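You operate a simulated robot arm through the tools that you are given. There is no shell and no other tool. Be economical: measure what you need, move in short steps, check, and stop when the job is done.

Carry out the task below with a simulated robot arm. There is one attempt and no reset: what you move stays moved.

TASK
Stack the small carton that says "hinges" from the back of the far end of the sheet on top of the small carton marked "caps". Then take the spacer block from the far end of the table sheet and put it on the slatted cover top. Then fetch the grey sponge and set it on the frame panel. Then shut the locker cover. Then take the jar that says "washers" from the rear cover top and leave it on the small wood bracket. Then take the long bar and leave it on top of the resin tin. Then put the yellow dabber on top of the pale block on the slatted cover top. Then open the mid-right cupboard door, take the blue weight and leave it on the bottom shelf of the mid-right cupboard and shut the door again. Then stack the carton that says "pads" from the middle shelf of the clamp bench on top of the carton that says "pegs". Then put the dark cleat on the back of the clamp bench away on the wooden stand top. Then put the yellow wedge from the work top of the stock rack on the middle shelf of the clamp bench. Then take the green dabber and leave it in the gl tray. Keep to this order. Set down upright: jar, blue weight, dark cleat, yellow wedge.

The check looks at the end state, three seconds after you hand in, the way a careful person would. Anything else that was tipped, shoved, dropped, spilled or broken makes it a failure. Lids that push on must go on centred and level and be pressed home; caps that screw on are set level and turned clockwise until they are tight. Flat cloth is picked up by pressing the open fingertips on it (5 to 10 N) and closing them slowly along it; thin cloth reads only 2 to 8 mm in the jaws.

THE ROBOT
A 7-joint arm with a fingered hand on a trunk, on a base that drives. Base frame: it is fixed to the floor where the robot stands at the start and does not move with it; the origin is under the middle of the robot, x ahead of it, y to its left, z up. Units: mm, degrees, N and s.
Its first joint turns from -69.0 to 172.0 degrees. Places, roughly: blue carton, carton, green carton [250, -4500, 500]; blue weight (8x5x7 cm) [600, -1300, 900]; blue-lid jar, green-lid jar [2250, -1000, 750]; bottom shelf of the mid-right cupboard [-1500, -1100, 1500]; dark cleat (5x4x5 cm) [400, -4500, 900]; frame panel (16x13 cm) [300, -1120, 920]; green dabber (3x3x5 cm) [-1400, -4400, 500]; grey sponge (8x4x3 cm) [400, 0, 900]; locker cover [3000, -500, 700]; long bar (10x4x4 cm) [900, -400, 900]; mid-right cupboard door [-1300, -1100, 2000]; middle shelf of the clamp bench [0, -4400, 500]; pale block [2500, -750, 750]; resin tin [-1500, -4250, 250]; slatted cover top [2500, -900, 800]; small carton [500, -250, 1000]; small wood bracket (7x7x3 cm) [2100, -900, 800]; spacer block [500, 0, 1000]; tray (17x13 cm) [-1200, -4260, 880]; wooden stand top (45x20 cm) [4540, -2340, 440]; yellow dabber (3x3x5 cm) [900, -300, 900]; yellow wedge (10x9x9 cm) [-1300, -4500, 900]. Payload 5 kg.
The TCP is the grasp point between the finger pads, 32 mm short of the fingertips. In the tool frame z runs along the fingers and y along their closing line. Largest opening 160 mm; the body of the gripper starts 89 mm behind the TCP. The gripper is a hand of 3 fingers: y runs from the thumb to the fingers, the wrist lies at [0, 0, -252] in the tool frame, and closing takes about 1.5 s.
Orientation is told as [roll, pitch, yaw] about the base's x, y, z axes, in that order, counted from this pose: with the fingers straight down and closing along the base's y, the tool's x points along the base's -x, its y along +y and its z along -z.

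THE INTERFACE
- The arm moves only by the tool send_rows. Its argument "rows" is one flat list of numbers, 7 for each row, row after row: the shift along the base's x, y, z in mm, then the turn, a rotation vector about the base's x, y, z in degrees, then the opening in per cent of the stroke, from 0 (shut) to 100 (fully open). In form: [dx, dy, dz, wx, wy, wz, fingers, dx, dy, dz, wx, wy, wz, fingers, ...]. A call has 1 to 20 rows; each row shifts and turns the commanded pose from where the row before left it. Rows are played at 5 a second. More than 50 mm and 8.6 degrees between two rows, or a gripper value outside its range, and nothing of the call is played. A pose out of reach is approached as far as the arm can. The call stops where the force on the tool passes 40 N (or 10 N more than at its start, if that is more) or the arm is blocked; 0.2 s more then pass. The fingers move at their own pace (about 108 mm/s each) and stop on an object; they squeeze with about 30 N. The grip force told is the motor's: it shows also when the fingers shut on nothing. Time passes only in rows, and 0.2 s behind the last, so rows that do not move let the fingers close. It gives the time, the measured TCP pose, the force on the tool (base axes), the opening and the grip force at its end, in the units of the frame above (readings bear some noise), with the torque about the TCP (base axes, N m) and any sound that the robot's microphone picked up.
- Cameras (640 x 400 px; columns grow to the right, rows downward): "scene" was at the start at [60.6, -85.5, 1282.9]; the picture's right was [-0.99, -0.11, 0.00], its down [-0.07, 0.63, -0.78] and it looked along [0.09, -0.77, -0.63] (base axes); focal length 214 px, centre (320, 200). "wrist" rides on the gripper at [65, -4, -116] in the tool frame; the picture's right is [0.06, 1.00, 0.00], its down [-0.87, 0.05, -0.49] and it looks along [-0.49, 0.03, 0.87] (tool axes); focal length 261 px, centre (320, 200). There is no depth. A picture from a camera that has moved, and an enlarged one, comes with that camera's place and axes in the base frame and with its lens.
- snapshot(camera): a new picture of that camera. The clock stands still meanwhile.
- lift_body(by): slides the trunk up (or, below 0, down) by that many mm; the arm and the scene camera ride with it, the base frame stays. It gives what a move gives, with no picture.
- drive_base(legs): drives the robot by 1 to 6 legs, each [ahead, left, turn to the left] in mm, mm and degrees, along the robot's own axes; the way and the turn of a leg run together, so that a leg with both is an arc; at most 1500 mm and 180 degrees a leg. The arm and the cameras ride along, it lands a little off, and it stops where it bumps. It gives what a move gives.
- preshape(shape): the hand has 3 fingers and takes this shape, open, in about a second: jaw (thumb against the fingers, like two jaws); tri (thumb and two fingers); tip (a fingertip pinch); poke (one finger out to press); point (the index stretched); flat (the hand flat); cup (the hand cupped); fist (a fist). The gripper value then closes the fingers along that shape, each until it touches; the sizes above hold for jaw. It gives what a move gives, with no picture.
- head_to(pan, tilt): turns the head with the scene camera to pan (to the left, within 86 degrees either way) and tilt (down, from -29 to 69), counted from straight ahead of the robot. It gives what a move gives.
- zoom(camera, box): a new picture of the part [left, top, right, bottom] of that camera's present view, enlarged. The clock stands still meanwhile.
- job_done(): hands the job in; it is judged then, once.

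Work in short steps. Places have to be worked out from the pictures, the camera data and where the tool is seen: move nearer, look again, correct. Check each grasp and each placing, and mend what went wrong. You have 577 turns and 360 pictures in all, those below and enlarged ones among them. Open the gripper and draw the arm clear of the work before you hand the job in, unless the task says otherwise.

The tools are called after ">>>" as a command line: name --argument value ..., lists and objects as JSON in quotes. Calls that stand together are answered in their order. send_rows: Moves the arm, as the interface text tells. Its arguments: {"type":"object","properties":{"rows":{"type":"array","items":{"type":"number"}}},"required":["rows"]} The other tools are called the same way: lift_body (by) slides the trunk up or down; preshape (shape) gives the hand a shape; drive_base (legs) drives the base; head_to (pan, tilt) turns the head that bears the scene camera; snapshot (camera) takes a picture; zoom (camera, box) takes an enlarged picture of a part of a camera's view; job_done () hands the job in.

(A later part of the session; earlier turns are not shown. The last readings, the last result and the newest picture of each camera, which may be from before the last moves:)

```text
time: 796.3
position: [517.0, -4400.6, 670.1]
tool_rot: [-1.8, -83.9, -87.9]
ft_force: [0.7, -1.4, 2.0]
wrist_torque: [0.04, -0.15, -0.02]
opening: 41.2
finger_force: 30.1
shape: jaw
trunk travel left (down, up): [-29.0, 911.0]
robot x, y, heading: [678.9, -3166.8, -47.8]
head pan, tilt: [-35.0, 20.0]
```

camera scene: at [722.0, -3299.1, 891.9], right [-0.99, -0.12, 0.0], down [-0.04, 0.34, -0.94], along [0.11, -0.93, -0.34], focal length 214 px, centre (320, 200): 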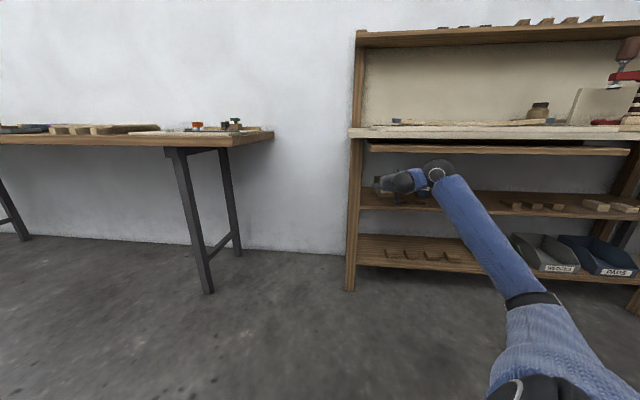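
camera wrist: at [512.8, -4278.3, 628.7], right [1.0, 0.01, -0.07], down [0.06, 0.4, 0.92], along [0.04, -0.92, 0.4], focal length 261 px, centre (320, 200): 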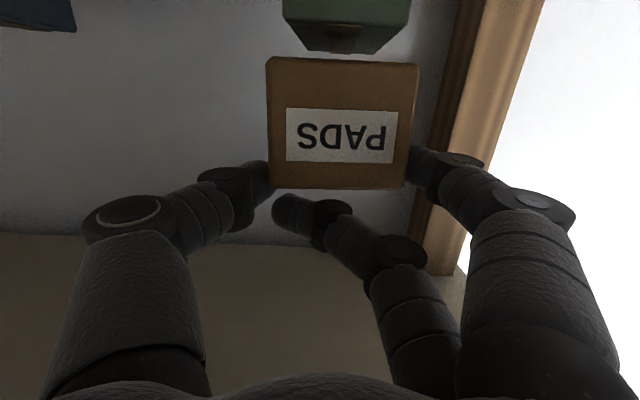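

>>> send_rows --rows '[0, 0, 0, 2.5, 0, 0, 15, 0, 0, 0, 2.5, 0, 0, 15, 0, 0, -1, 0, 0, 0, 15, 0, 0, 0, 0, 0, 0, 15]'

>>> zoom --camera "scene" --box '[360, 130, 460, 220]'

```text
time: 797.3
position: [518.3, -4400.8, 669.6]
tool_rot: [-0.8, -79.1, -88.9]
ft_force: [-0.4, -2.9, 12.6]
wrist_torque: [-0.23, -0.49, -0.11]
opening: 41.2
finger_force: 30.3
shape: jaw
trunk travel left (down, up): [-29.0, 911.0]
robot x, y, heading: [675.4, -3171.9, -48.1]
head pan, tilt: [-35.0, 20.0]
```

```text
4.44 times, centred on (410, 175) of scene
camera zoom: at [722.1, -3298.1, 892.2], right [-0.99, -0.12, 0.0], down [-0.04, 0.34, -0.94], along [0.11, -0.93, -0.34], focal length 953 px, centre (-80, 311)
```

zoom: 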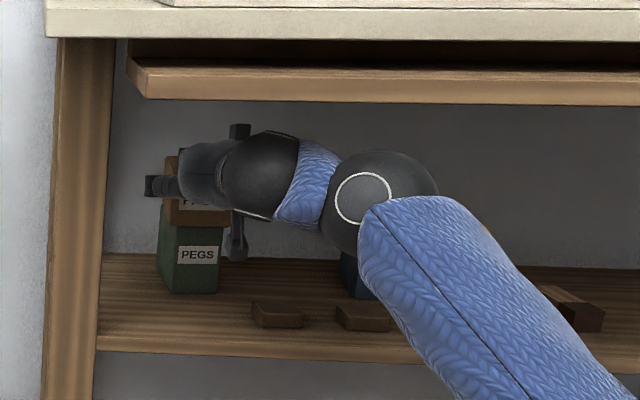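

There's still clearance; flatten the remaining 5° and release.

>>> send_rows --rows '[0, 0, 0, 2.5, 0, 0, 15, 0, 0, -1, 2.5, 0, 0, 15, 0, 0, 0, 0, 0, 0, 15, 0, 0, 0, 0, 0, 0, 30, 0, 0, 0, 0, 0, 0, 40, 0, 0, 0, 0, 0, 0, 48, 0, 0, 0, 0, 0, 0, 50]'

>>> snapshot --camera "wrist"

```text
time: 798.9
position: [517.3, -4401.0, 664.7]
tool_rot: [-0.3, -73.8, -89.4]
ft_force: [-4.3, 4.4, 38.6]
wrist_torque: [-1.19, -1.01, -0.08]
opening: 75.5
finger_force: 0.1
shape: jaw
trunk travel left (down, up): [-29.0, 911.0]
robot x, y, heading: [678.8, -3168.0, -48.1]
head pan, tilt: [-35.0, 20.0]
```

```text
70 pictures are left
camera wrist: at [512.8, -4272.3, 632.0], right [1.0, 0.02, -0.06], down [0.05, 0.23, 0.97], along [0.04, -0.97, 0.23], focal length 261 px, centre (320, 200)
```

wrist: 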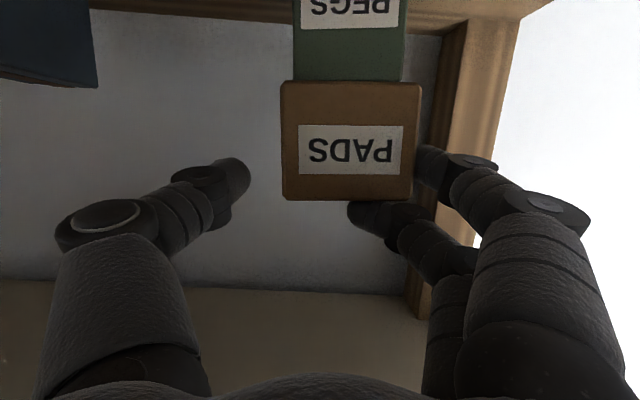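

PADS sits flush on PEGS. Relieve the downward force, centre, and retreat.

>>> send_rows --rows '[0, 0, 3, 0, 0, 0, 50, 1, 0, 3, 0, 0, 0, 52, 3, 0, 2, 0, 0, 0, 55, 3, 0, 2, 0, 0, 0, 57, 0, 0, 0, 0, 0, 0, 57]'

>>> snapshot --camera "wrist"

```text
time: 799.2
position: [517.5, -4401.5, 664.4]
tool_rot: [0.7, -73.9, -90.2]
ft_force: [-2.2, 2.1, 35.1]
wrist_torque: [-1.14, -1.15, -0.08]
opening: 77.2
finger_force: 0.1
shape: jaw
trunk travel left (down, up): [-29.0, 911.0]
robot x, y, heading: [677.7, -3167.5, -48.2]
head pan, tilt: [-35.0, 20.0]
stopped in row 1: the force on the tool passed its limit (the readings are from after the stop); the commanded pose is now the measured one
```

```text
69 pictures are left
camera wrist: at [513.3, -4272.4, 632.0], right [1.0, 0.02, -0.06], down [0.05, 0.23, 0.97], along [0.04, -0.97, 0.23], focal length 261 px, centre (320, 200)
```

wrist: 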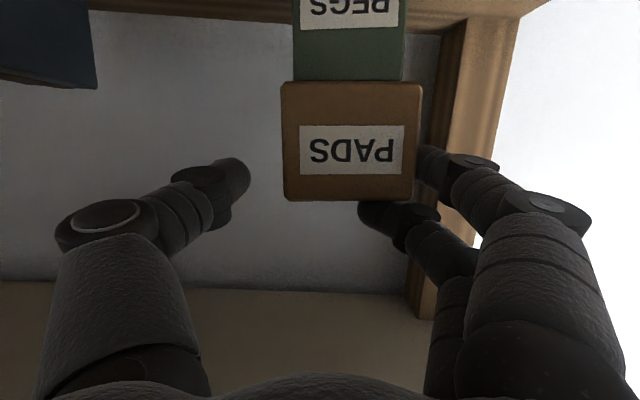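

>>> send_rows --rows '[0, 0, 2, 0, 0, 0, 49, 0, 0, 2, 0, 0, 0, 49, 0, 0, 2, 0, 0, 0, 49, 0, 0, 0, 0, 0, 0, 49]'

```text
time: 799.6
position: [517.1, -4402.3, 665.0]
tool_rot: [1.5, -74.0, -91.0]
ft_force: [-0.9, 1.7, 27.8]
wrist_torque: [-0.95, -0.99, -0.03]
opening: 77.8
finger_force: 0.0
shape: jaw
trunk travel left (down, up): [-29.0, 911.0]
robot x, y, heading: [675.0, -3166.8, -48.2]
head pan, tilt: [-35.0, 20.0]
stopped in row 1: the force on the tool passed its limit (the readings are from after the stop); the commanded pose is now the measured one
```

>>> send_rows --rows '[0, 0, 3, 0, 0, 0, 49, 0, 0, 3, 0, 0, 0, 49, 0, 0, 2, 0, 0, 0, 49, 0, 0, 0, 0, 0, 0, 49]'

>>> snapshot --camera "wrist"

```text
time: 799.9
position: [517.0, -4401.9, 664.3]
tool_rot: [2.3, -73.9, -91.9]
ft_force: [-0.1, 0.3, 28.4]
wrist_torque: [-0.95, -1.09, -0.09]
opening: 78.2
finger_force: 0.1
shape: jaw
trunk travel left (down, up): [-29.0, 911.0]
robot x, y, heading: [676.7, -3172.2, -48.4]
head pan, tilt: [-35.0, 20.0]
stopped in row 1: the force on the tool passed its limit (the readings are from after the stop); the commanded pose is now the measured one
```

```text
68 pictures are left
camera wrist: at [513.9, -4272.4, 631.8], right [1.0, 0.02, -0.05], down [0.04, 0.23, 0.97], along [0.03, -0.97, 0.23], focal length 261 px, centre (320, 200)
```

wrist: 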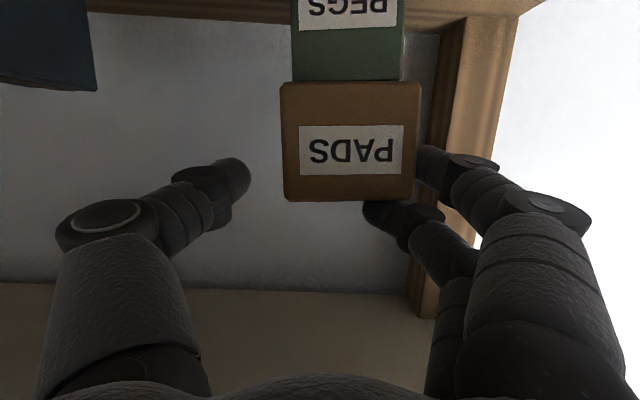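

Possibly the wrist ball is against the apron. I tilt back flatter to relieve.

>>> send_rows --rows '[0, 0, 0, -1.5, 0, 0, 49, 0, 0, 0, -1.5, 0, 0, 49, 0, 0, 0, -2, 0, 0, 49, 0, 0, 0, -2, 0, 0, 49, 0, 0, 0, 0, 0, 0, 49]'

>>> zoom --camera "scene" --box '[360, 130, 460, 220]'

```text
time: 801.1
position: [518.7, -4401.1, 669.0]
tool_rot: [2.1, -81.1, -91.7]
ft_force: [-0.2, 0.1, -1.3]
wrist_torque: [0.02, 0.01, 0.02]
opening: 78.7
finger_force: 0.1
shape: jaw
trunk travel left (down, up): [-29.0, 911.0]
robot x, y, heading: [678.1, -3168.7, -48.1]
head pan, tilt: [-35.0, 20.0]
```

```text
4.44 times, centred on (410, 175) of scene
camera zoom: at [721.6, -3298.6, 892.0], right [-0.99, -0.12, 0.0], down [-0.04, 0.34, -0.94], along [0.11, -0.93, -0.34], focal length 953 px, centre (-80, 311)
```

zoom: 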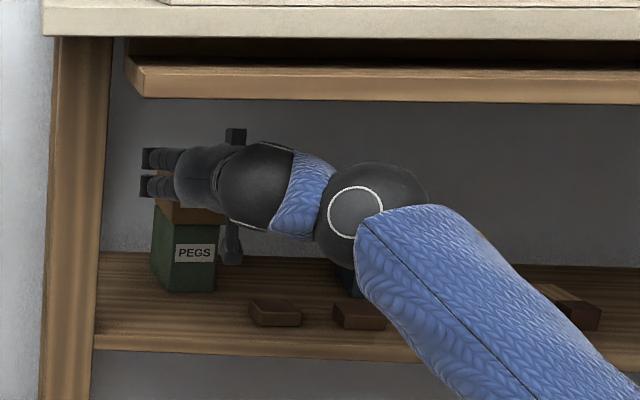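

Relieved. Shift +5 in x to centre, then retreat.

>>> send_rows --rows '[3, 0, 1, 0, 0, 0, 52, 3, 0, 1, 0, 0, 0, 54, 0, 15, 0, 0, 0, 0, 54, 0, 35, 0, 0, 0, 0, 54, 0, 40, 0, 0, 0, 0, 54, 0, 40, 0, 0, 0, 0, 54, 0, 40, 0, 0, 0, 0, 54, 0, 0, 0, 0, 0, 0, 54]'

>>> snapshot --camera "wrist"

```text
time: 802.9
position: [524.0, -4229.8, 670.1]
tool_rot: [2.2, -81.0, -91.7]
ft_force: [0.7, -0.4, 0.4]
wrist_torque: [0.02, 0.0, 0.01]
opening: 86.0
finger_force: 0.1
shape: jaw
trunk travel left (down, up): [-29.0, 911.0]
robot x, y, heading: [677.6, -3174.8, -48.3]
head pan, tilt: [-35.0, 20.0]
```

```text
66 pictures are left
camera wrist: at [520.8, -4105.2, 620.7], right [1.0, 0.02, -0.06], down [0.05, 0.35, 0.93], along [0.04, -0.94, 0.35], focal length 261 px, centre (320, 200)
```

wrist: 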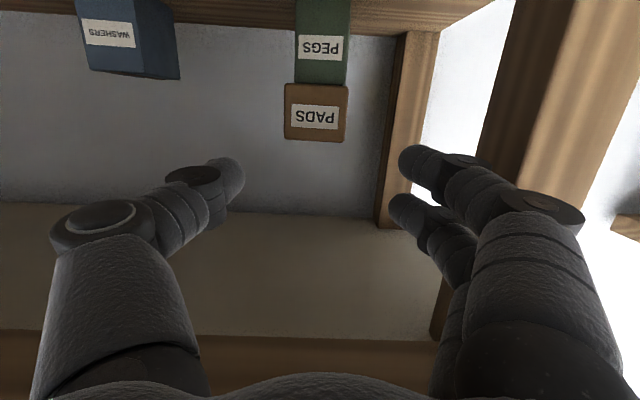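

PADS is stacked on PEGS. Now the dark cleat on the bench's back: I back away, raise the trunk, and set the hand to ~35° tilt.

>>> drive_base --legs '[[-373, 333, 0]]'

>>> lift_body --by 400

>>> send_rows --rows '[0, 0, 40, 7.5, 0, 0, 50, 0, 0, 40, 7.5, 0, 0, 50, 0, 0, 40, 7.5, 0, 0, 50, 0, 0, 30, 7.5, 0, 0, 50, 0, 0, 0, 7.5, 0, 0, 50, 0, 0, 0, 7.5, 0, 0, 50, 0, 0, 0, 0, 0, 0, 50]'

>>> drive_base --legs '[[130, -470, 0]]'

>>> snapshot --camera "wrist"

```text
time: 805.7
position: [524.7, -3767.1, 671.9]
tool_rot: [2.2, -81.3, -91.6]
ft_force: [-0.4, -0.2, -0.4]
wrist_torque: [-0.01, 0.02, -0.01]
opening: 86.1
finger_force: 0.0
shape: jaw
trunk travel left (down, up): [-29.0, 911.0]
robot x, y, heading: [673.4, -2706.9, -48.4]
head pan, tilt: [-35.0, 20.0]
stopped in leg 1: the robot was blocked; the commanded pose is now the measured one
```

```text
time: 809.5
position: [525.4, -3767.6, 1070.3]
tool_rot: [2.4, -81.3, -91.6]
ft_force: [0.1, 0.4, 0.0]
wrist_torque: [0.01, 0.0, -0.02]
opening: 85.9
finger_force: 0.1
shape: jaw
trunk travel left (down, up): [-429.0, 511.0]
robot x, y, heading: [670.6, -2705.2, -48.6]
head pan, tilt: [-35.0, 20.0]
```

```text
time: 811.3
position: [575.2, -3642.2, 579.7]
tool_rot: [-16.2, -8.0, -73.3]
ft_force: [-0.6, 0.0, 0.5]
wrist_torque: [0.0, 0.0, -0.04]
opening: 79.7
finger_force: 0.0
shape: jaw
out of reach, approached as far as the arm can: row 2, 3, 4
trunk travel left (down, up): [-429.0, 511.0]
robot x, y, heading: [672.9, -2706.3, -48.2]
head pan, tilt: [-35.0, 20.0]
stopped in row 7: the arm was blocked; the commanded pose is now the measured one
```

```text
time: 814.2
position: [313.6, -4054.7, 578.9]
tool_rot: [-16.1, -8.0, -73.1]
ft_force: [-0.6, -0.2, 0.5]
wrist_torque: [0.0, -0.01, 0.01]
opening: 79.8
finger_force: 0.0
shape: jaw
trunk travel left (down, up): [-429.0, 511.0]
robot x, y, heading: [410.0, -3117.5, -47.7]
head pan, tilt: [-35.0, 20.0]
```

```text
65 pictures are left
camera wrist: at [318.7, -3969.9, 678.7], right [0.91, 0.3, -0.28], down [0.41, -0.71, 0.57], along [-0.03, -0.64, -0.77], focal length 261 px, centre (320, 200)
```

wrist: 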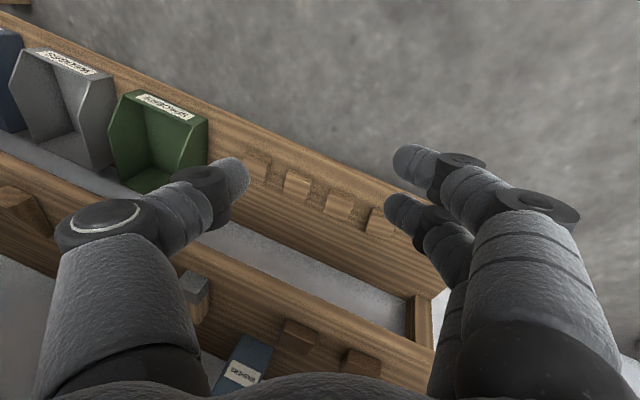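

The arm took an odd low posture. I back away from the bench and straighten up carefully.

>>> drive_base --legs '[[-222, 202, 0]]'

>>> send_rows --rows '[0, 0, 45, 0, 0, 0, 50, 0, 0, 45, 0, 0, 0, 50, 0, 0, 45, 0, 0, 0, 50, 0, 0, 45, 0, 0, 0, 50, 0, 0, 45, 0, 0, 0, 50, 0, 0, 45, 0, 0, 0, 50, 0, 0, 45, 0, 0, 0, 50, 0, 0, 45, 0, 0, 0, 50, 0, 0, 0, 0, 0, 0, 50]'

>>> snapshot --camera "scene"

```text
time: 816.3
position: [324.6, -3752.8, 580.3]
tool_rot: [-16.1, -8.0, -72.8]
ft_force: [0.1, -0.2, 1.2]
wrist_torque: [-0.06, 0.0, -0.01]
opening: 80.0
finger_force: 0.0
shape: jaw
trunk travel left (down, up): [-429.0, 511.0]
robot x, y, heading: [418.6, -2811.1, -47.8]
head pan, tilt: [-35.0, 20.0]
```

```text
time: 818.3
position: [400.1, -3807.2, 871.6]
tool_rot: [-15.8, -8.1, -72.7]
ft_force: [0.3, 0.3, 0.2]
wrist_torque: [0.0, -0.01, 0.0]
opening: 79.6
finger_force: 0.2
shape: jaw
out of reach, approached as far as the arm can: row 5, 6, 7, 8
trunk travel left (down, up): [-429.0, 511.0]
robot x, y, heading: [413.0, -2809.9, -47.9]
head pan, tilt: [-35.0, 20.0]
```

```text
64 pictures are left
camera scene: at [461.7, -2944.7, 1291.9], right [-0.99, -0.13, 0.0], down [-0.04, 0.34, -0.94], along [0.12, -0.93, -0.34], focal length 214 px, centre (320, 200)
```

scene: 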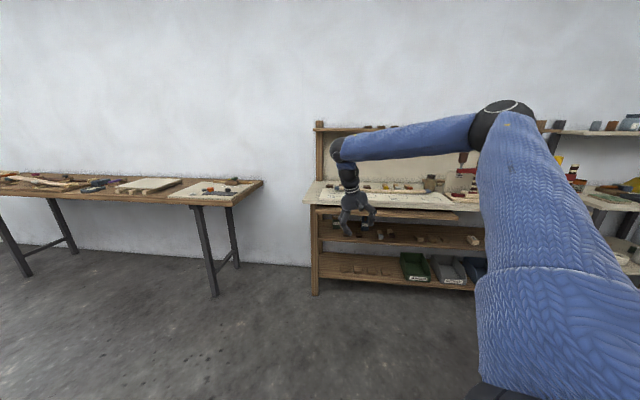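

Pull the hand in, level it and set yaw -90.

>>> send_rows --rows '[0, 40, 20, 4, -4.2, 0, 50, 0, 40, 20, 4, -4.2, 0, 50, 0, 40, 20, 4, -4.2, 0, 50, 0, 40, 20, 0, 0, -8, 50, 0, 40, 20, 0, 0, -8, 50, 0, 40, 20, 0, 0, -2, 50, 0, 20, 40, 0, 0, 0, 50, 0, 0, 45, 0, 0, 0, 50, 0, 0, 45, 0, 0, 0, 50, 0, 0, 0, 0, 0, 0, 50]'

```text
time: 820.5
position: [487.9, -3538.9, 1075.3]
tool_rot: [-0.5, 0.0, -91.9]
ft_force: [0.3, -0.9, 0.3]
wrist_torque: [0.02, 0.01, 0.02]
opening: 79.9
finger_force: 0.0
shape: jaw
out of reach, approached as far as the arm can: row 1, 2, 3, 4, 5, 6, 7, 8, 9
trunk travel left (down, up): [-429.0, 511.0]
robot x, y, heading: [414.8, -2814.8, -47.5]
head pan, tilt: [-35.0, 20.0]
```

Drive closer to the bench and look down at the worktop.

>>> drive_base --legs '[[455, -415, 0]]'

>>> snapshot --camera "wrist"

>>> head_to --pan -40 --tilt 25

>>> zoom --camera "scene" --box '[160, 60, 480, 260]'

```text
time: 824.0
position: [503.3, -4164.3, 1076.5]
tool_rot: [-0.5, 0.0, -91.1]
ft_force: [0.8, 0.0, 0.0]
wrist_torque: [0.06, 0.01, -0.01]
opening: 80.1
finger_force: 0.0
shape: jaw
trunk travel left (down, up): [-429.0, 511.0]
robot x, y, heading: [423.1, -3441.3, -47.1]
head pan, tilt: [-35.0, 20.0]
```

```text
63 pictures are left
camera wrist: at [502.0, -4099.7, 1190.1], right [1.0, 0.04, -0.01], down [0.04, -0.87, 0.49], along [0.01, -0.49, -0.87], focal length 261 px, centre (320, 200)
```

wrist: 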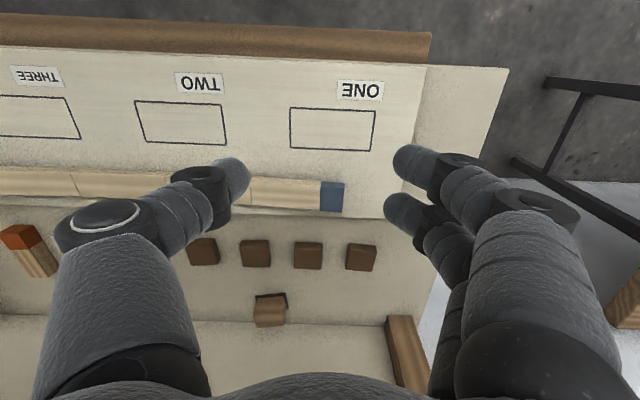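

```text
time: 824.6
position: [502.3, -4164.5, 1077.3]
tool_rot: [-0.4, -0.1, -91.2]
ft_force: [0.4, -0.4, 0.0]
wrist_torque: [0.01, 0.0, 0.01]
opening: 80.1
finger_force: 0.0
shape: jaw
trunk travel left (down, up): [-429.0, 511.0]
robot x, y, heading: [421.4, -3443.4, -47.1]
head pan, tilt: [-40.0, 25.0]
```

```text
2.00 times, centred on (320, 160) of scene
camera zoom: at [461.8, -3570.6, 1283.9], right [-1.0, -0.05, 0.0], down [-0.02, 0.42, -0.91], along [0.05, -0.91, -0.42], focal length 429 px, centre (320, 280)
```

zoom: 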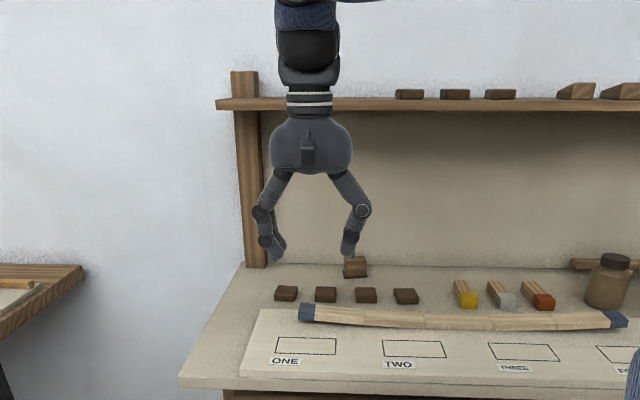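

Cleat ≈ (431,-4479), z 868–918. I tilt 35° and move above it.

>>> send_rows --rows '[-14, 0, 0, -7, 0, 0, 60, -14, 0, 0, -7, 0, 0, 60, -14, -20, 0, -7, 0, 0, 60, -14, -40, 0, -7, 0, 0, 60, -15, -40, 0, -7, 0, 1, 60, 0, -45, -10, 0, 0, 0, 60, 0, -45, -20, 0, 0, 0, 60, 0, -45, -20, 0, 0, 0, 60, 0, -40, -25, 0, 0, 0, 60, 0, 0, 0, 0, 0, 0, 60]'

>>> snapshot --camera "wrist"

```text
time: 826.9
position: [477.6, -4443.2, 988.1]
tool_rot: [0.3, -35.1, -90.5]
ft_force: [0.4, -0.6, 0.2]
wrist_torque: [-0.01, 0.04, 0.01]
opening: 95.5
finger_force: 0.0
shape: jaw
out of reach, approached as far as the arm can: row 2, 3, 4, 5
trunk travel left (down, up): [-429.0, 511.0]
robot x, y, heading: [423.8, -3445.0, -47.1]
head pan, tilt: [-40.0, 25.0]
```

```text
61 pictures are left
camera wrist: at [474.6, -4322.7, 1042.8], right [1.0, 0.05, -0.03], down [0.05, -0.43, 0.9], along [0.03, -0.9, -0.43], focal length 261 px, centre (320, 200)
```

wrist: 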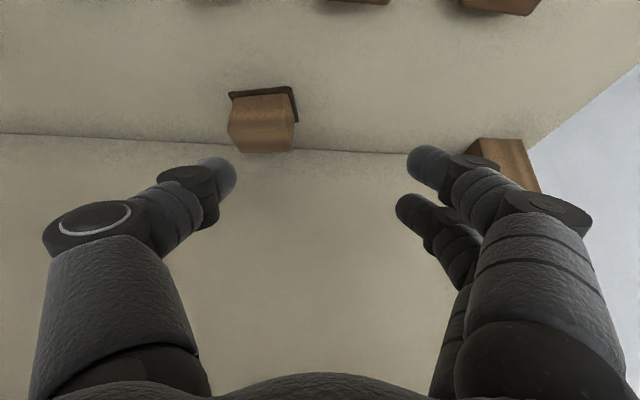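

>>> send_rows --rows '[-23, -5, 0, 0, 0, 0, 60, -23, -5, -10, 0, 0, 0, 60, 0, -4, -30, 0, 0, 0, 60, 0, -4, -25, 0, 0, 0, 60, 0, 0, -10, 0, 0, 0, 60, 0, 0, 0, 0, 0, 0, 60]'

>>> snapshot --camera "wrist"

```text
time: 828.2
position: [431.8, -4462.1, 912.8]
tool_rot: [0.3, -35.1, -90.4]
ft_force: [1.2, -0.1, -0.1]
wrist_torque: [-0.01, 0.0, 0.02]
opening: 95.8
finger_force: 0.0
shape: jaw
trunk travel left (down, up): [-429.0, 511.0]
robot x, y, heading: [422.0, -3442.0, -46.9]
head pan, tilt: [-40.0, 25.0]
```

```text
60 pictures are left
camera wrist: at [428.4, -4342.0, 967.4], right [1.0, 0.05, -0.03], down [0.05, -0.43, 0.9], along [0.03, -0.9, -0.43], focal length 261 px, centre (320, 200)
```

wrist: 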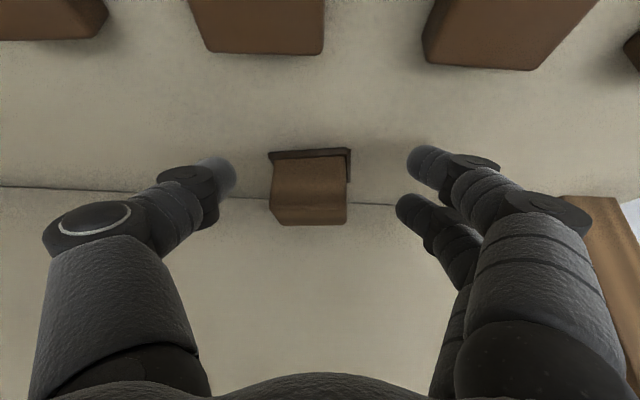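

Cleat is between the fingers. Close and test-lift.

>>> send_rows --rows '[0, 0, 0, 0, 0, 0, 30, 0, 0, 0, 0, 0, 0, 15, 0, 0, 0, 0, 0, 0, 15, 0, 0, 0, 0, 0, 0, 15, 0, 0, 10, 0, 0, 0, 15, 0, 0, 30, 0, 0, 0, 15, 0, 0, 0, 0, 0, 0, 15]'

>>> snapshot --camera "wrist"

```text
time: 829.9
position: [429.7, -4462.9, 951.6]
tool_rot: [0.4, -35.1, -90.6]
ft_force: [0.0, -0.1, 0.1]
wrist_torque: [0.01, 0.01, 0.01]
opening: 24.4
finger_force: 0.0
shape: jaw
trunk travel left (down, up): [-429.0, 511.0]
robot x, y, heading: [425.5, -3441.4, -47.2]
head pan, tilt: [-40.0, 25.0]
```

```text
59 pictures are left
camera wrist: at [428.0, -4342.3, 1007.4], right [1.0, 0.05, -0.03], down [0.05, -0.43, 0.9], along [0.03, -0.9, -0.43], focal length 261 px, centre (320, 200)
```

wrist: 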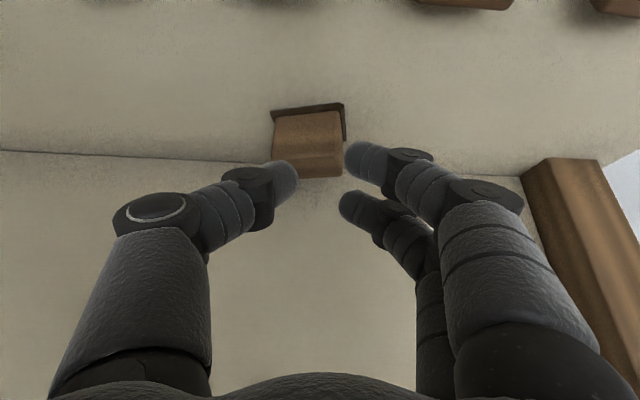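

The fingers closed above/in front. The cleat is ~20 mm farther back; reopen, adjust and retry lower.

>>> send_rows --rows '[0, 0, 0, 0, 0, 0, 45, 0, 0, 0, 0, 0, 0, 58, 0, -10, 0, 0, 0, 0, 58, 1, -12, -15, 0, 0, 0, 58, 0, 0, -20, 0, 0, 0, 58, 0, 0, -10, 0, 0, 0, 58, 0, 0, 0, 0, 0, 0, 30, 0, 0, 0, 0, 0, 0, 15, 0, 0, 0, 0, 0, 0, 15, 0, 0, 0, 0, 0, 0, 15]'

>>> snapshot --camera "wrist"

```text
time: 832.0
position: [433.7, -4483.9, 905.9]
tool_rot: [0.2, -35.1, -90.5]
ft_force: [-0.1, 0.5, 0.7]
wrist_torque: [-0.02, 0.01, 0.02]
opening: 42.0
finger_force: 30.2
shape: jaw
trunk travel left (down, up): [-429.0, 511.0]
robot x, y, heading: [421.2, -3442.2, -47.2]
head pan, tilt: [-40.0, 25.0]
```

```text
58 pictures are left
camera wrist: at [429.9, -4364.6, 962.5], right [1.0, 0.05, -0.03], down [0.05, -0.43, 0.9], along [0.03, -0.9, -0.43], focal length 261 px, centre (320, 200)
```

wrist: 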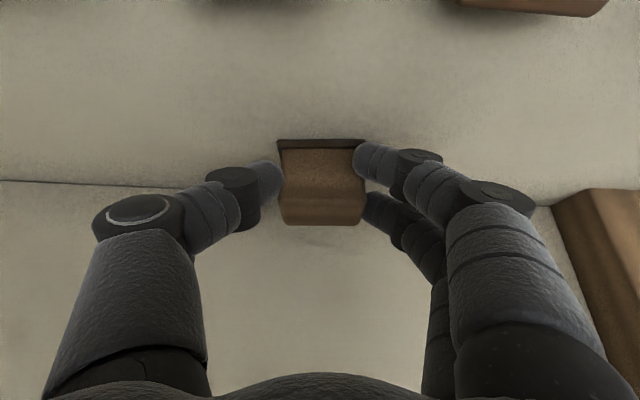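

Gripped. Lift, pull back clear of the bench, then drive toward the wooden stand.

>>> send_rows --rows '[0, 0, 15, 0, 0, 0, 15, 0, 0, 35, 0, 0, 0, 15, 0, 30, 20, 0, 0, 0, 15, 0, 40, 10, 0, 0, 0, 15, 0, 40, 10, 0, 0, 0, 15, 0, 40, 10, 0, 0, 0, 15, 0, 40, 10, 0, 0, 0, 15, 0, 40, 10, 0, 0, 0, 15]'

>>> drive_base --legs '[[-396, 367, 0], [0, 0, 47], [900, 0, 0], [1280, 650, 0], [1250, 0, 0]]'

>>> head_to --pan -5 --tilt 40

>>> snapshot --camera "scene"

```text
time: 833.9
position: [473.9, -4263.8, 1021.8]
tool_rot: [0.3, -35.1, -90.5]
ft_force: [0.4, 0.7, -0.6]
wrist_torque: [0.0, 0.03, -0.01]
opening: 41.7
finger_force: 29.8
shape: jaw
out of reach, approached as far as the arm can: row 6, 7, 8
trunk travel left (down, up): [-429.0, 511.0]
robot x, y, heading: [424.0, -3440.6, -47.2]
head pan, tilt: [-40.0, 25.0]
```

```text
time: 856.1
position: [4473.1, -2780.8, 1022.4]
tool_rot: [0.3, -35.2, -43.5]
ft_force: [0.9, 0.5, -0.8]
wrist_torque: [0.01, 0.02, 0.01]
opening: 41.8
finger_force: 30.1
shape: jaw
trunk travel left (down, up): [-429.0, 511.0]
robot x, y, heading: [3836.7, -2255.8, -0.1]
head pan, tilt: [-40.0, 25.0]
```

```text
time: 857.1
position: [4473.2, -2779.3, 1021.9]
tool_rot: [0.3, -35.0, -43.5]
ft_force: [0.5, 0.0, 0.0]
wrist_torque: [0.01, 0.03, -0.02]
opening: 41.5
finger_force: 29.7
shape: jaw
trunk travel left (down, up): [-429.0, 511.0]
robot x, y, heading: [3838.4, -2254.7, -0.1]
head pan, tilt: [-5.0, 40.0]
```

```text
57 pictures are left
camera scene: at [3973.0, -2263.8, 1260.6], right [-0.09, -1.0, 0.0], down [-0.64, 0.06, -0.77], along [0.76, -0.07, -0.64], focal length 214 px, centre (320, 200)
```

scene: 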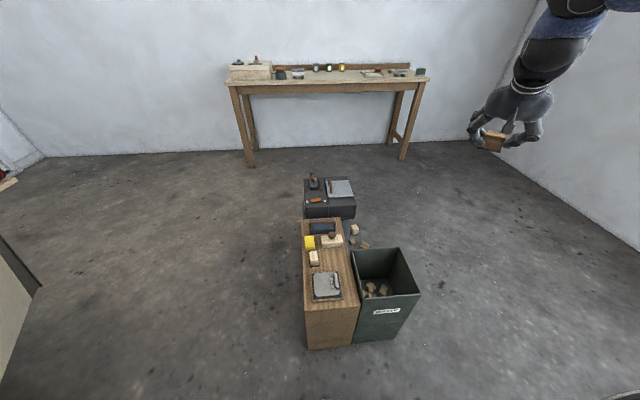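

>>> zoom --camera "scene" --box '[290, 200, 380, 320]'

```text
3.33 times, centred on (335, 260) of scene
camera zoom: at [3973.0, -2263.8, 1260.6], right [-0.09, -1.0, 0.0], down [-0.64, 0.06, -0.77], along [0.76, -0.07, -0.64], focal length 715 px, centre (270, 0)
```

zoom: 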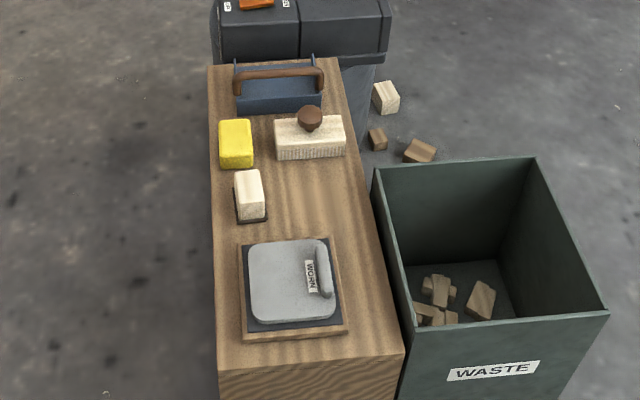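

Free spot on the stand ≈ (4550,-2405). I rotate to yaw ≈58° (wrist over the bin side, fingers clear of items), lower the trunk, and move above it.

>>> send_rows --rows '[-5, 20, 0, 0, 0, 8.5, 15, -5, 20, 0, 0, 0, 8.5, 15, -5, 20, 0, 0, 0, 8.5, 15, -5, 20, 0, 0, 0, 8.5, 15, -5, 20, 0, 0, 0, 8.5, 15, 0, 20, 0, 0, 0, 8.5, 15, 0, 20, 0, 0, 0, 8.5, 15, 0, 20, 0, 0, 0, 8.5, 15, 0, 20, 0, 0, 0, 8.5, 15, 0, 20, 0, 0, 0, 8.5, 15, 0, 20, 0, 0, 0, 8.5, 15, 0, 20, 0, 0, 0, 8, 15, 0, 0, 0, 0, 0, 0, 15]'

>>> lift_body --by -360

>>> snapshot --camera "wrist"

```text
time: 859.9
position: [4448.5, -2541.5, 1021.7]
tool_rot: [0.3, -35.2, 57.9]
ft_force: [1.1, -0.1, -1.3]
wrist_torque: [-0.04, 0.01, -0.02]
opening: 41.6
finger_force: 30.3
shape: jaw
trunk travel left (down, up): [-429.0, 511.0]
robot x, y, heading: [3835.9, -2255.9, -0.2]
head pan, tilt: [-5.0, 40.0]
```

```text
time: 863.4
position: [4447.2, -2541.8, 662.6]
tool_rot: [0.3, -35.1, 58.2]
ft_force: [-0.7, 0.8, 0.4]
wrist_torque: [-0.01, 0.01, 0.0]
opening: 41.6
finger_force: 29.6
shape: jaw
trunk travel left (down, up): [-69.0, 871.0]
robot x, y, heading: [3833.9, -2253.1, 0.2]
head pan, tilt: [-5.0, 40.0]
```

```text
55 pictures are left
camera wrist: at [4388.5, -2645.1, 717.2], right [-0.87, 0.48, -0.03], down [0.18, 0.39, 0.9], along [0.45, 0.78, -0.43], focal length 261 px, centre (320, 200)
```

wrist: 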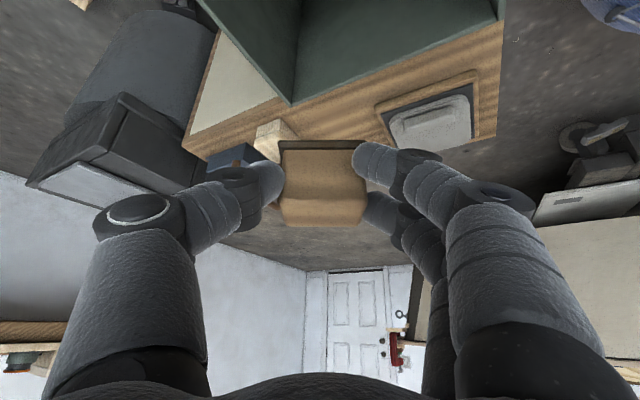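

>>> send_rows --rows '[24, 32, -20, 0, 0, 0, 15, 24, 32, -20, 0, 0, 0, 15, 24, 32, -20, 0, 0, 0, 15, 24, 30, -20, 0, 0, 0, 15, 0, 0, -30, 0, 0, 0, 15, 0, 0, 0, 0, 0, 0, 15]'

>>> snapshot --camera "wrist"

>>> zoom --camera "scene" --box '[270, 180, 430, 320]'

```text
time: 864.8
position: [4546.2, -2415.6, 550.5]
tool_rot: [0.2, -35.1, 58.0]
ft_force: [-0.3, 0.1, -1.3]
wrist_torque: [-0.02, 0.02, 0.0]
opening: 41.6
finger_force: 30.2
shape: jaw
trunk travel left (down, up): [-69.0, 871.0]
robot x, y, heading: [3836.1, -2257.9, 0.1]
head pan, tilt: [-5.0, 40.0]
```

```text
54 pictures are left
camera wrist: at [4486.4, -2518.4, 605.4], right [-0.88, 0.48, -0.03], down [0.18, 0.39, 0.9], along [0.45, 0.78, -0.43], focal length 261 px, centre (320, 200)
```

wrist: 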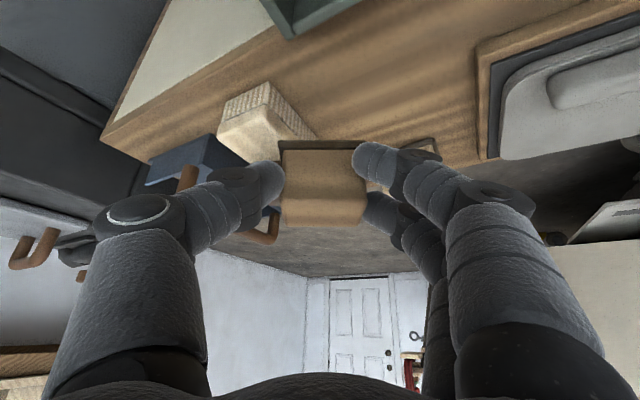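

```text
2.86 times, centred on (350, 250) of scene
camera zoom: at [3973.1, -2263.5, 900.5], right [-0.09, -1.0, 0.0], down [-0.64, 0.06, -0.77], along [0.76, -0.07, -0.64], focal length 613 px, centre (234, 57)
```

zoom: 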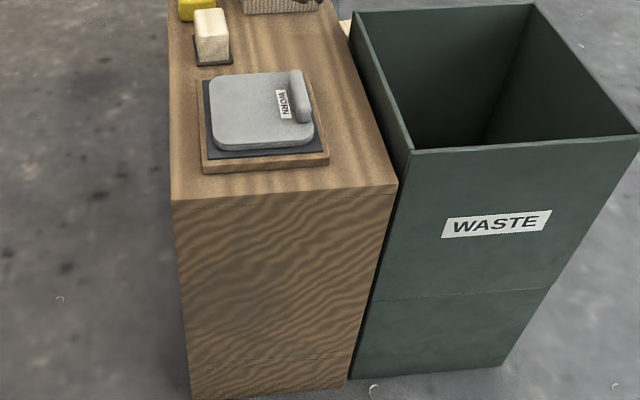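

>>> head_to --pan -8 --tilt 32

>>> zoom --camera "scene" --box '[250, 150, 410, 280]'

```text
time: 865.5
position: [4545.2, -2415.0, 550.1]
tool_rot: [0.4, -35.2, 57.8]
ft_force: [0.2, 1.2, -0.7]
wrist_torque: [0.01, 0.01, 0.0]
opening: 41.5
finger_force: 29.8
shape: jaw
trunk travel left (down, up): [-69.0, 871.0]
robot x, y, heading: [3838.3, -2256.8, -0.1]
head pan, tilt: [-8.0, 32.0]
```

```text
3.08 times, centred on (330, 215) of scene
camera zoom: at [3977.0, -2268.6, 912.7], right [-0.14, -0.99, 0.0], down [-0.53, 0.07, -0.85], along [0.84, -0.12, -0.53], focal length 660 px, centre (289, 154)
```

zoom: 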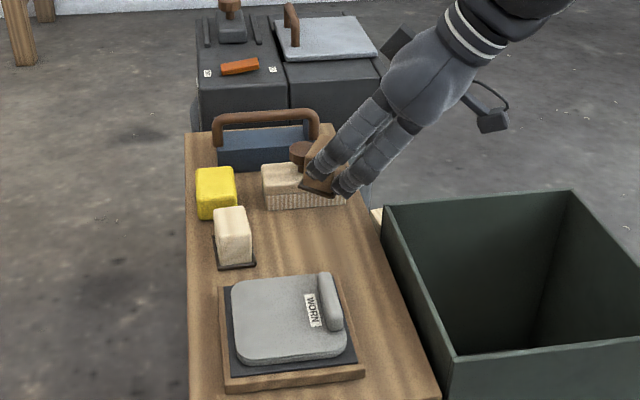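

Clear; lower to contact.

>>> send_rows --rows '[0, 0, -30, 0, 0, 0, 15, 0, 0, -25, 0, 0, 0, 15, 0, 0, -8, 0, 0, 0, 15, 0, 0, -3, 0, 0, 0, 15, 0, 0, 0, 0, 0, 0, 15]'

>>> zoom --camera "scene" --box '[250, 150, 410, 280]'

```text
time: 866.7
position: [4544.3, -2415.0, 485.1]
tool_rot: [0.3, -35.1, 58.0]
ft_force: [3.0, 3.7, 10.8]
wrist_torque: [0.59, -0.26, -0.11]
opening: 34.4
finger_force: 30.5
shape: jaw
trunk travel left (down, up): [-69.0, 871.0]
robot x, y, heading: [3838.3, -2258.1, -0.3]
head pan, tilt: [-8.0, 32.0]
```

```text
3.08 times, centred on (330, 215) of scene
camera zoom: at [3976.4, -2268.4, 912.7], right [-0.14, -0.99, 0.0], down [-0.52, 0.07, -0.85], along [0.84, -0.12, -0.53], focal length 660 px, centre (289, 154)
```

zoom: 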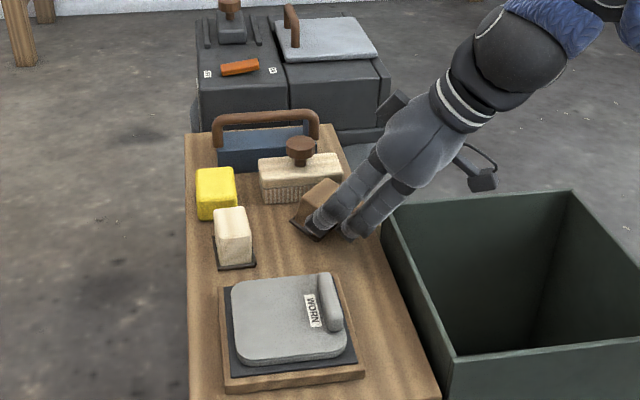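

>>> zoom --camera "wrist" --box '[180, 60, 460, 260]'

>>> zoom --camera "scene" --box '[300, 180, 360, 230]'

```text
2.00 times, centred on (320, 160) of wrist
camera zoom: at [4484.1, -2518.8, 540.6], right [-0.87, 0.48, -0.03], down [0.18, 0.39, 0.9], along [0.45, 0.78, -0.43], focal length 521 px, centre (320, 280)
```

zoom: 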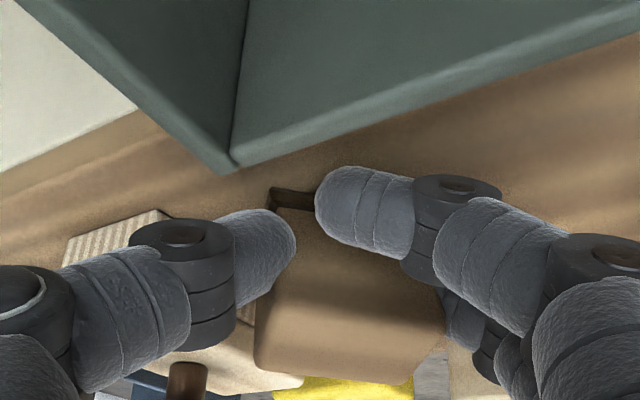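

```text
8.00 times, centred on (330, 205) of scene
camera zoom: at [3976.4, -2268.4, 912.7], right [-0.14, -0.99, 0.0], down [-0.52, 0.07, -0.85], along [0.84, -0.12, -0.53], focal length 1716 px, centre (240, 160)
```

zoom: 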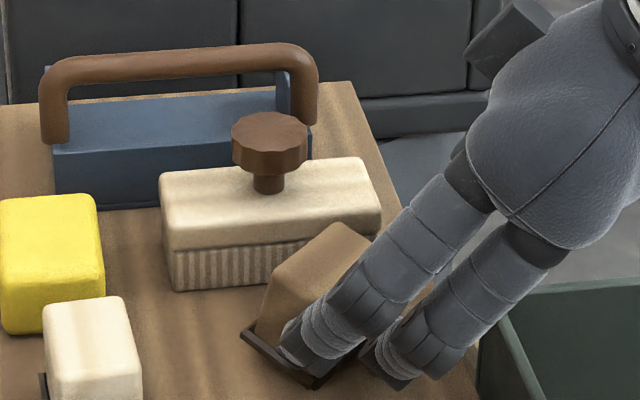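

The cleat's base plate rests flat on the stand. Release gently and withdraw.

>>> send_rows --rows '[0, 0, 0, 0, 0, 0, 24, 0, 0, 0, 0, 0, 0, 30, 0, 0, 0, 0, 0, 0, 38, 0, 0, 0, 0, 0, 0, 45, -3, -5, 10, 0, 0, 0, 45, -8, -12, 25, 0, 0, 0, 45, -10, -16, 40, 0, 0, 0, 45, -10, -16, 40, 0, 0, 0, 45, 0, 0, 0, 0, 0, 0, 45]'

>>> zoom --camera "scene" --box '[270, 160, 390, 260]'

```text
time: 868.7
position: [4512.7, -2462.7, 603.4]
tool_rot: [0.5, -35.1, 57.9]
ft_force: [0.6, 0.7, 0.0]
wrist_torque: [-0.01, -0.01, 0.0]
opening: 71.5
finger_force: 0.1
shape: jaw
trunk travel left (down, up): [-69.0, 871.0]
robot x, y, heading: [3838.8, -2255.9, -0.1]
head pan, tilt: [-8.0, 32.0]
```

```text
4.00 times, centred on (330, 210) of scene
camera zoom: at [3976.8, -2268.6, 912.8], right [-0.14, -0.99, 0.0], down [-0.52, 0.07, -0.85], along [0.84, -0.12, -0.53], focal length 858 px, centre (280, 160)
```

zoom: 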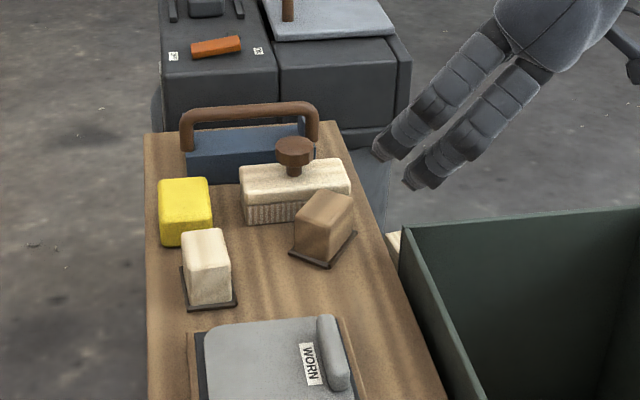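

The cleat stands upright on the stand. I retract, restore the wrist yaw, raise the trunk, and drive back toward the stock rack.

>>> send_rows --rows '[-10, -20, 40, 0, 0, 0, 45, 0, 0, 45, 0, 0, -8.3, 45, 0, 0, 45, 0, 0, -8.3, 45, 0, 0, 40, 0, 0, -8.3, 45, 0, 0, 0, 0, 0, -8.3, 45, 0, 0, 0, 0, 0, -8.3, 45, 0, 0, 0, 0, 0, -8.3, 45, 0, 0, 0, 0, 0, -8.3, 45, 0, 0, 0, 0, 0, -8.3, 45, 0, 0, 0, 0, 0, -8.3, 45, 0, 0, 0, 0, 0, -8.3, 45, 0, 0, 0, 0, 0, -8.3, 45, 0, 0, 0, 0, 0, -6, 45]'

>>> lift_body --by 350

>>> drive_base --legs '[[-1240, 0, 0], [-1300, -660, 0], [-1450, 0, 0], [-400, 0, 0], [0, 0, -85]]'

>>> head_to --pan -25 --tilt 20

>>> zoom --camera "scene" --box '[200, 100, 440, 280]'

```text
time: 871.5
position: [4502.9, -2484.5, 770.9]
tool_rot: [0.3, -35.1, -39.5]
ft_force: [0.0, 1.0, 1.3]
wrist_torque: [0.02, 0.03, 0.02]
opening: 71.6
finger_force: 0.0
shape: jaw
trunk travel left (down, up): [-69.0, 871.0]
robot x, y, heading: [3832.5, -2258.9, -0.4]
head pan, tilt: [-8.0, 32.0]
```

```text
time: 874.9
position: [4502.9, -2483.8, 1119.5]
tool_rot: [0.3, -35.1, -39.3]
ft_force: [-0.2, -1.1, 0.0]
wrist_torque: [-0.01, -0.05, -0.02]
opening: 71.5
finger_force: 0.1
shape: jaw
trunk travel left (down, up): [-419.0, 521.0]
robot x, y, heading: [3836.9, -2251.4, -0.4]
head pan, tilt: [-8.0, 32.0]
```

```text
time: 900.6
position: [-789.5, -3457.0, 1120.5]
tool_rot: [0.2, -35.1, -127.0]
ft_force: [0.3, 0.6, 0.5]
wrist_torque: [0.01, 0.03, 0.0]
opening: 71.4
finger_force: 0.1
shape: jaw
trunk travel left (down, up): [-419.0, 521.0]
robot x, y, heading: [-591.2, -2782.5, -87.8]
head pan, tilt: [-8.0, 32.0]
```

```text
time: 901.4
position: [-788.8, -3455.9, 1120.0]
tool_rot: [0.3, -35.1, -127.0]
ft_force: [0.4, 0.5, -0.5]
wrist_torque: [-0.01, 0.02, -0.02]
opening: 71.7
finger_force: 0.0
shape: jaw
trunk travel left (down, up): [-419.0, 521.0]
robot x, y, heading: [-589.0, -2782.7, -87.8]
head pan, tilt: [-25.0, 20.0]
```

```text
2.22 times, centred on (320, 190) of scene
camera zoom: at [-621.6, -2917.1, 1281.9], right [-0.92, 0.39, 0.0], down [0.13, 0.32, -0.94], along [-0.36, -0.87, -0.34], focal length 477 px, centre (320, 222)
```

zoom: 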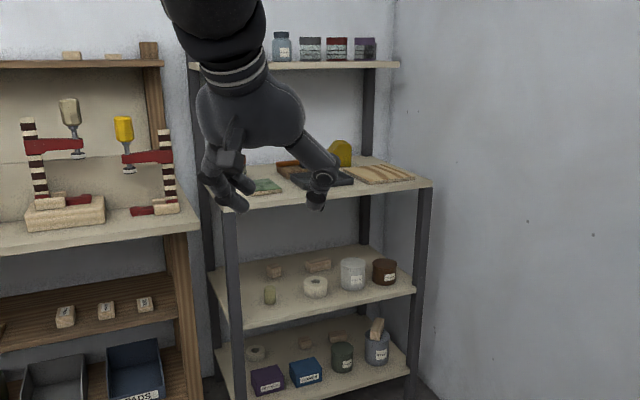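

I move the hand to the right first (clear of the clamps), then approach the rack and look at the wedge.

>>> send_rows --rows '[-45, 0, 0, 0, 0, 0, 60, -45, 0, 0, 0, 0, 0, 60, -45, 0, 0, 0, 0, 0, 60, -45, 0, 0, 0, 0, 0, 60, -45, 0, 0, 0, 0, 2, 60, -45, 0, 0, 0, 0, 4, 60, -45, 0, 0, 0, 0, 4, 60]'

>>> drive_base --legs '[[640, 0, 0]]'

>>> snapshot --camera "wrist"

```text
time: 903.0
position: [-1102.3, -3466.9, 1116.2]
tool_rot: [0.4, -34.9, -116.8]
ft_force: [-0.2, 0.3, 0.7]
wrist_torque: [0.03, 0.0, 0.0]
opening: 95.9
finger_force: 0.0
shape: jaw
out of reach, approached as far as the arm can: row 7
trunk travel left (down, up): [-419.0, 521.0]
robot x, y, heading: [-589.3, -2782.2, -88.0]
head pan, tilt: [-25.0, 20.0]
```

```text
time: 906.5
position: [-1080.7, -4092.8, 1115.8]
tool_rot: [0.3, -35.2, -117.2]
ft_force: [-0.5, 0.8, -0.9]
wrist_torque: [0.02, 0.01, 0.03]
opening: 95.4
finger_force: 0.1
shape: jaw
trunk travel left (down, up): [-419.0, 521.0]
robot x, y, heading: [-567.7, -3409.0, -88.0]
head pan, tilt: [-25.0, 20.0]
```

```text
46 pictures are left
camera wrist: at [-1029.2, -3984.5, 1171.6], right [0.91, -0.41, -0.03], down [-0.15, -0.4, 0.9], along [-0.38, -0.82, -0.43], focal length 261 px, centre (320, 200)
```

wrist: 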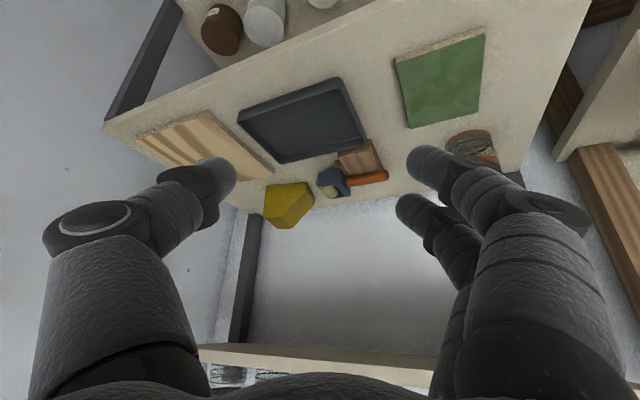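

Wedge ≈ (-1327,-4460), standing 879–969. I move the base nearer, increase tilt to 50°, and align yaw to about -95°.

>>> drive_base --legs '[[142, -237, 0]]'

>>> send_rows --rows '[0, 0, 0, -6.7, 3.4, 0, 70, 0, 0, 0, -6.7, 3.4, 0, 75, 0, 0, 0, 0, 0, 7.3, 80, 0, 0, 0, 0, 0, 7.3, 80, 0, 0, 0, 0, 0, 7.3, 80, 0, 0, -30, 0, 0, 0, 80, 0, 0, -30, 0, 0, 0, 80, 0, 0, 0, 0, 0, 0, 80]'

>>> snapshot --camera "wrist"

```text
time: 908.4
position: [-1312.3, -4246.0, 1115.5]
tool_rot: [0.4, -35.0, -116.9]
ft_force: [-0.9, 0.2, -0.3]
wrist_torque: [0.0, -0.03, 0.0]
opening: 95.3
finger_force: 0.0
shape: jaw
trunk travel left (down, up): [-419.0, 521.0]
robot x, y, heading: [-797.0, -3563.1, -87.8]
head pan, tilt: [-25.0, 20.0]
```

```text
time: 910.2
position: [-1307.1, -4243.3, 1058.2]
tool_rot: [0.0, -50.0, -94.8]
ft_force: [-0.4, 0.2, -0.3]
wrist_torque: [0.0, 0.0, 0.02]
opening: 127.6
finger_force: 0.1
shape: jaw
trunk travel left (down, up): [-419.0, 521.0]
robot x, y, heading: [-800.5, -3561.4, -87.9]
head pan, tilt: [-25.0, 20.0]
```

```text
45 pictures are left
camera wrist: at [-1299.4, -4112.4, 1081.6], right [1.0, -0.05, -0.05], down [0.04, -0.18, 0.98], along [-0.05, -0.98, -0.18], focal length 261 px, centre (320, 200)
```

wrist: 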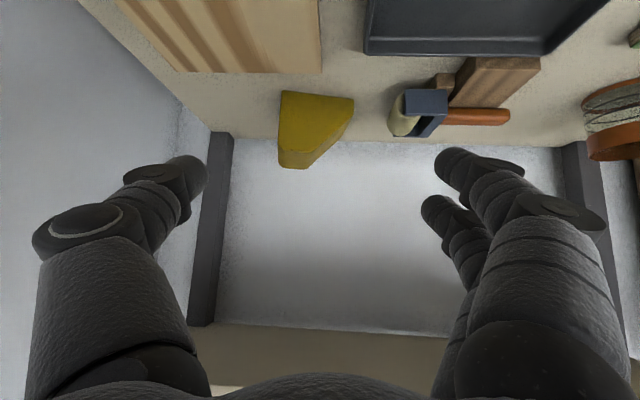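

The wedge's right side slopes, so the reliable grip is across its front/back faces from the side. It stands close to the back, so I first drag it ~40 mm forward with a light grip across x.

>>> send_rows --rows '[-12, -20, -25, 0, 0, 4, 80, -12, -40, -15, 0, 0, 0, 80, 0, -45, -10, 0, 0, 0, 80, 0, -45, -10, 0, 0, 0, 80, 0, -40, -25, 0, 0, 0, 80, 0, -10, -25, 0, 0, 0, 80, 0, 0, 0, 0, 0, 0, 80]'

>>> snapshot --camera "wrist"

```text
time: 911.8
position: [-1333.4, -4445.3, 945.3]
tool_rot: [0.2, -50.2, -91.2]
ft_force: [0.6, 0.9, 0.7]
wrist_torque: [0.04, -0.03, 0.0]
opening: 128.1
finger_force: 0.1
shape: jaw
trunk travel left (down, up): [-419.0, 521.0]
robot x, y, heading: [-799.4, -3556.6, -87.6]
head pan, tilt: [-25.0, 20.0]
```

```text
44 pictures are left
camera wrist: at [-1335.4, -4314.4, 967.3], right [1.0, 0.03, -0.04], down [0.05, -0.18, 0.98], along [0.02, -0.98, -0.18], focal length 261 px, centre (320, 200)
```

wrist: 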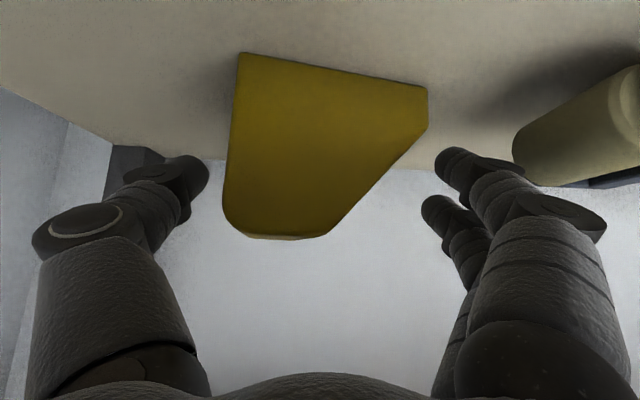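

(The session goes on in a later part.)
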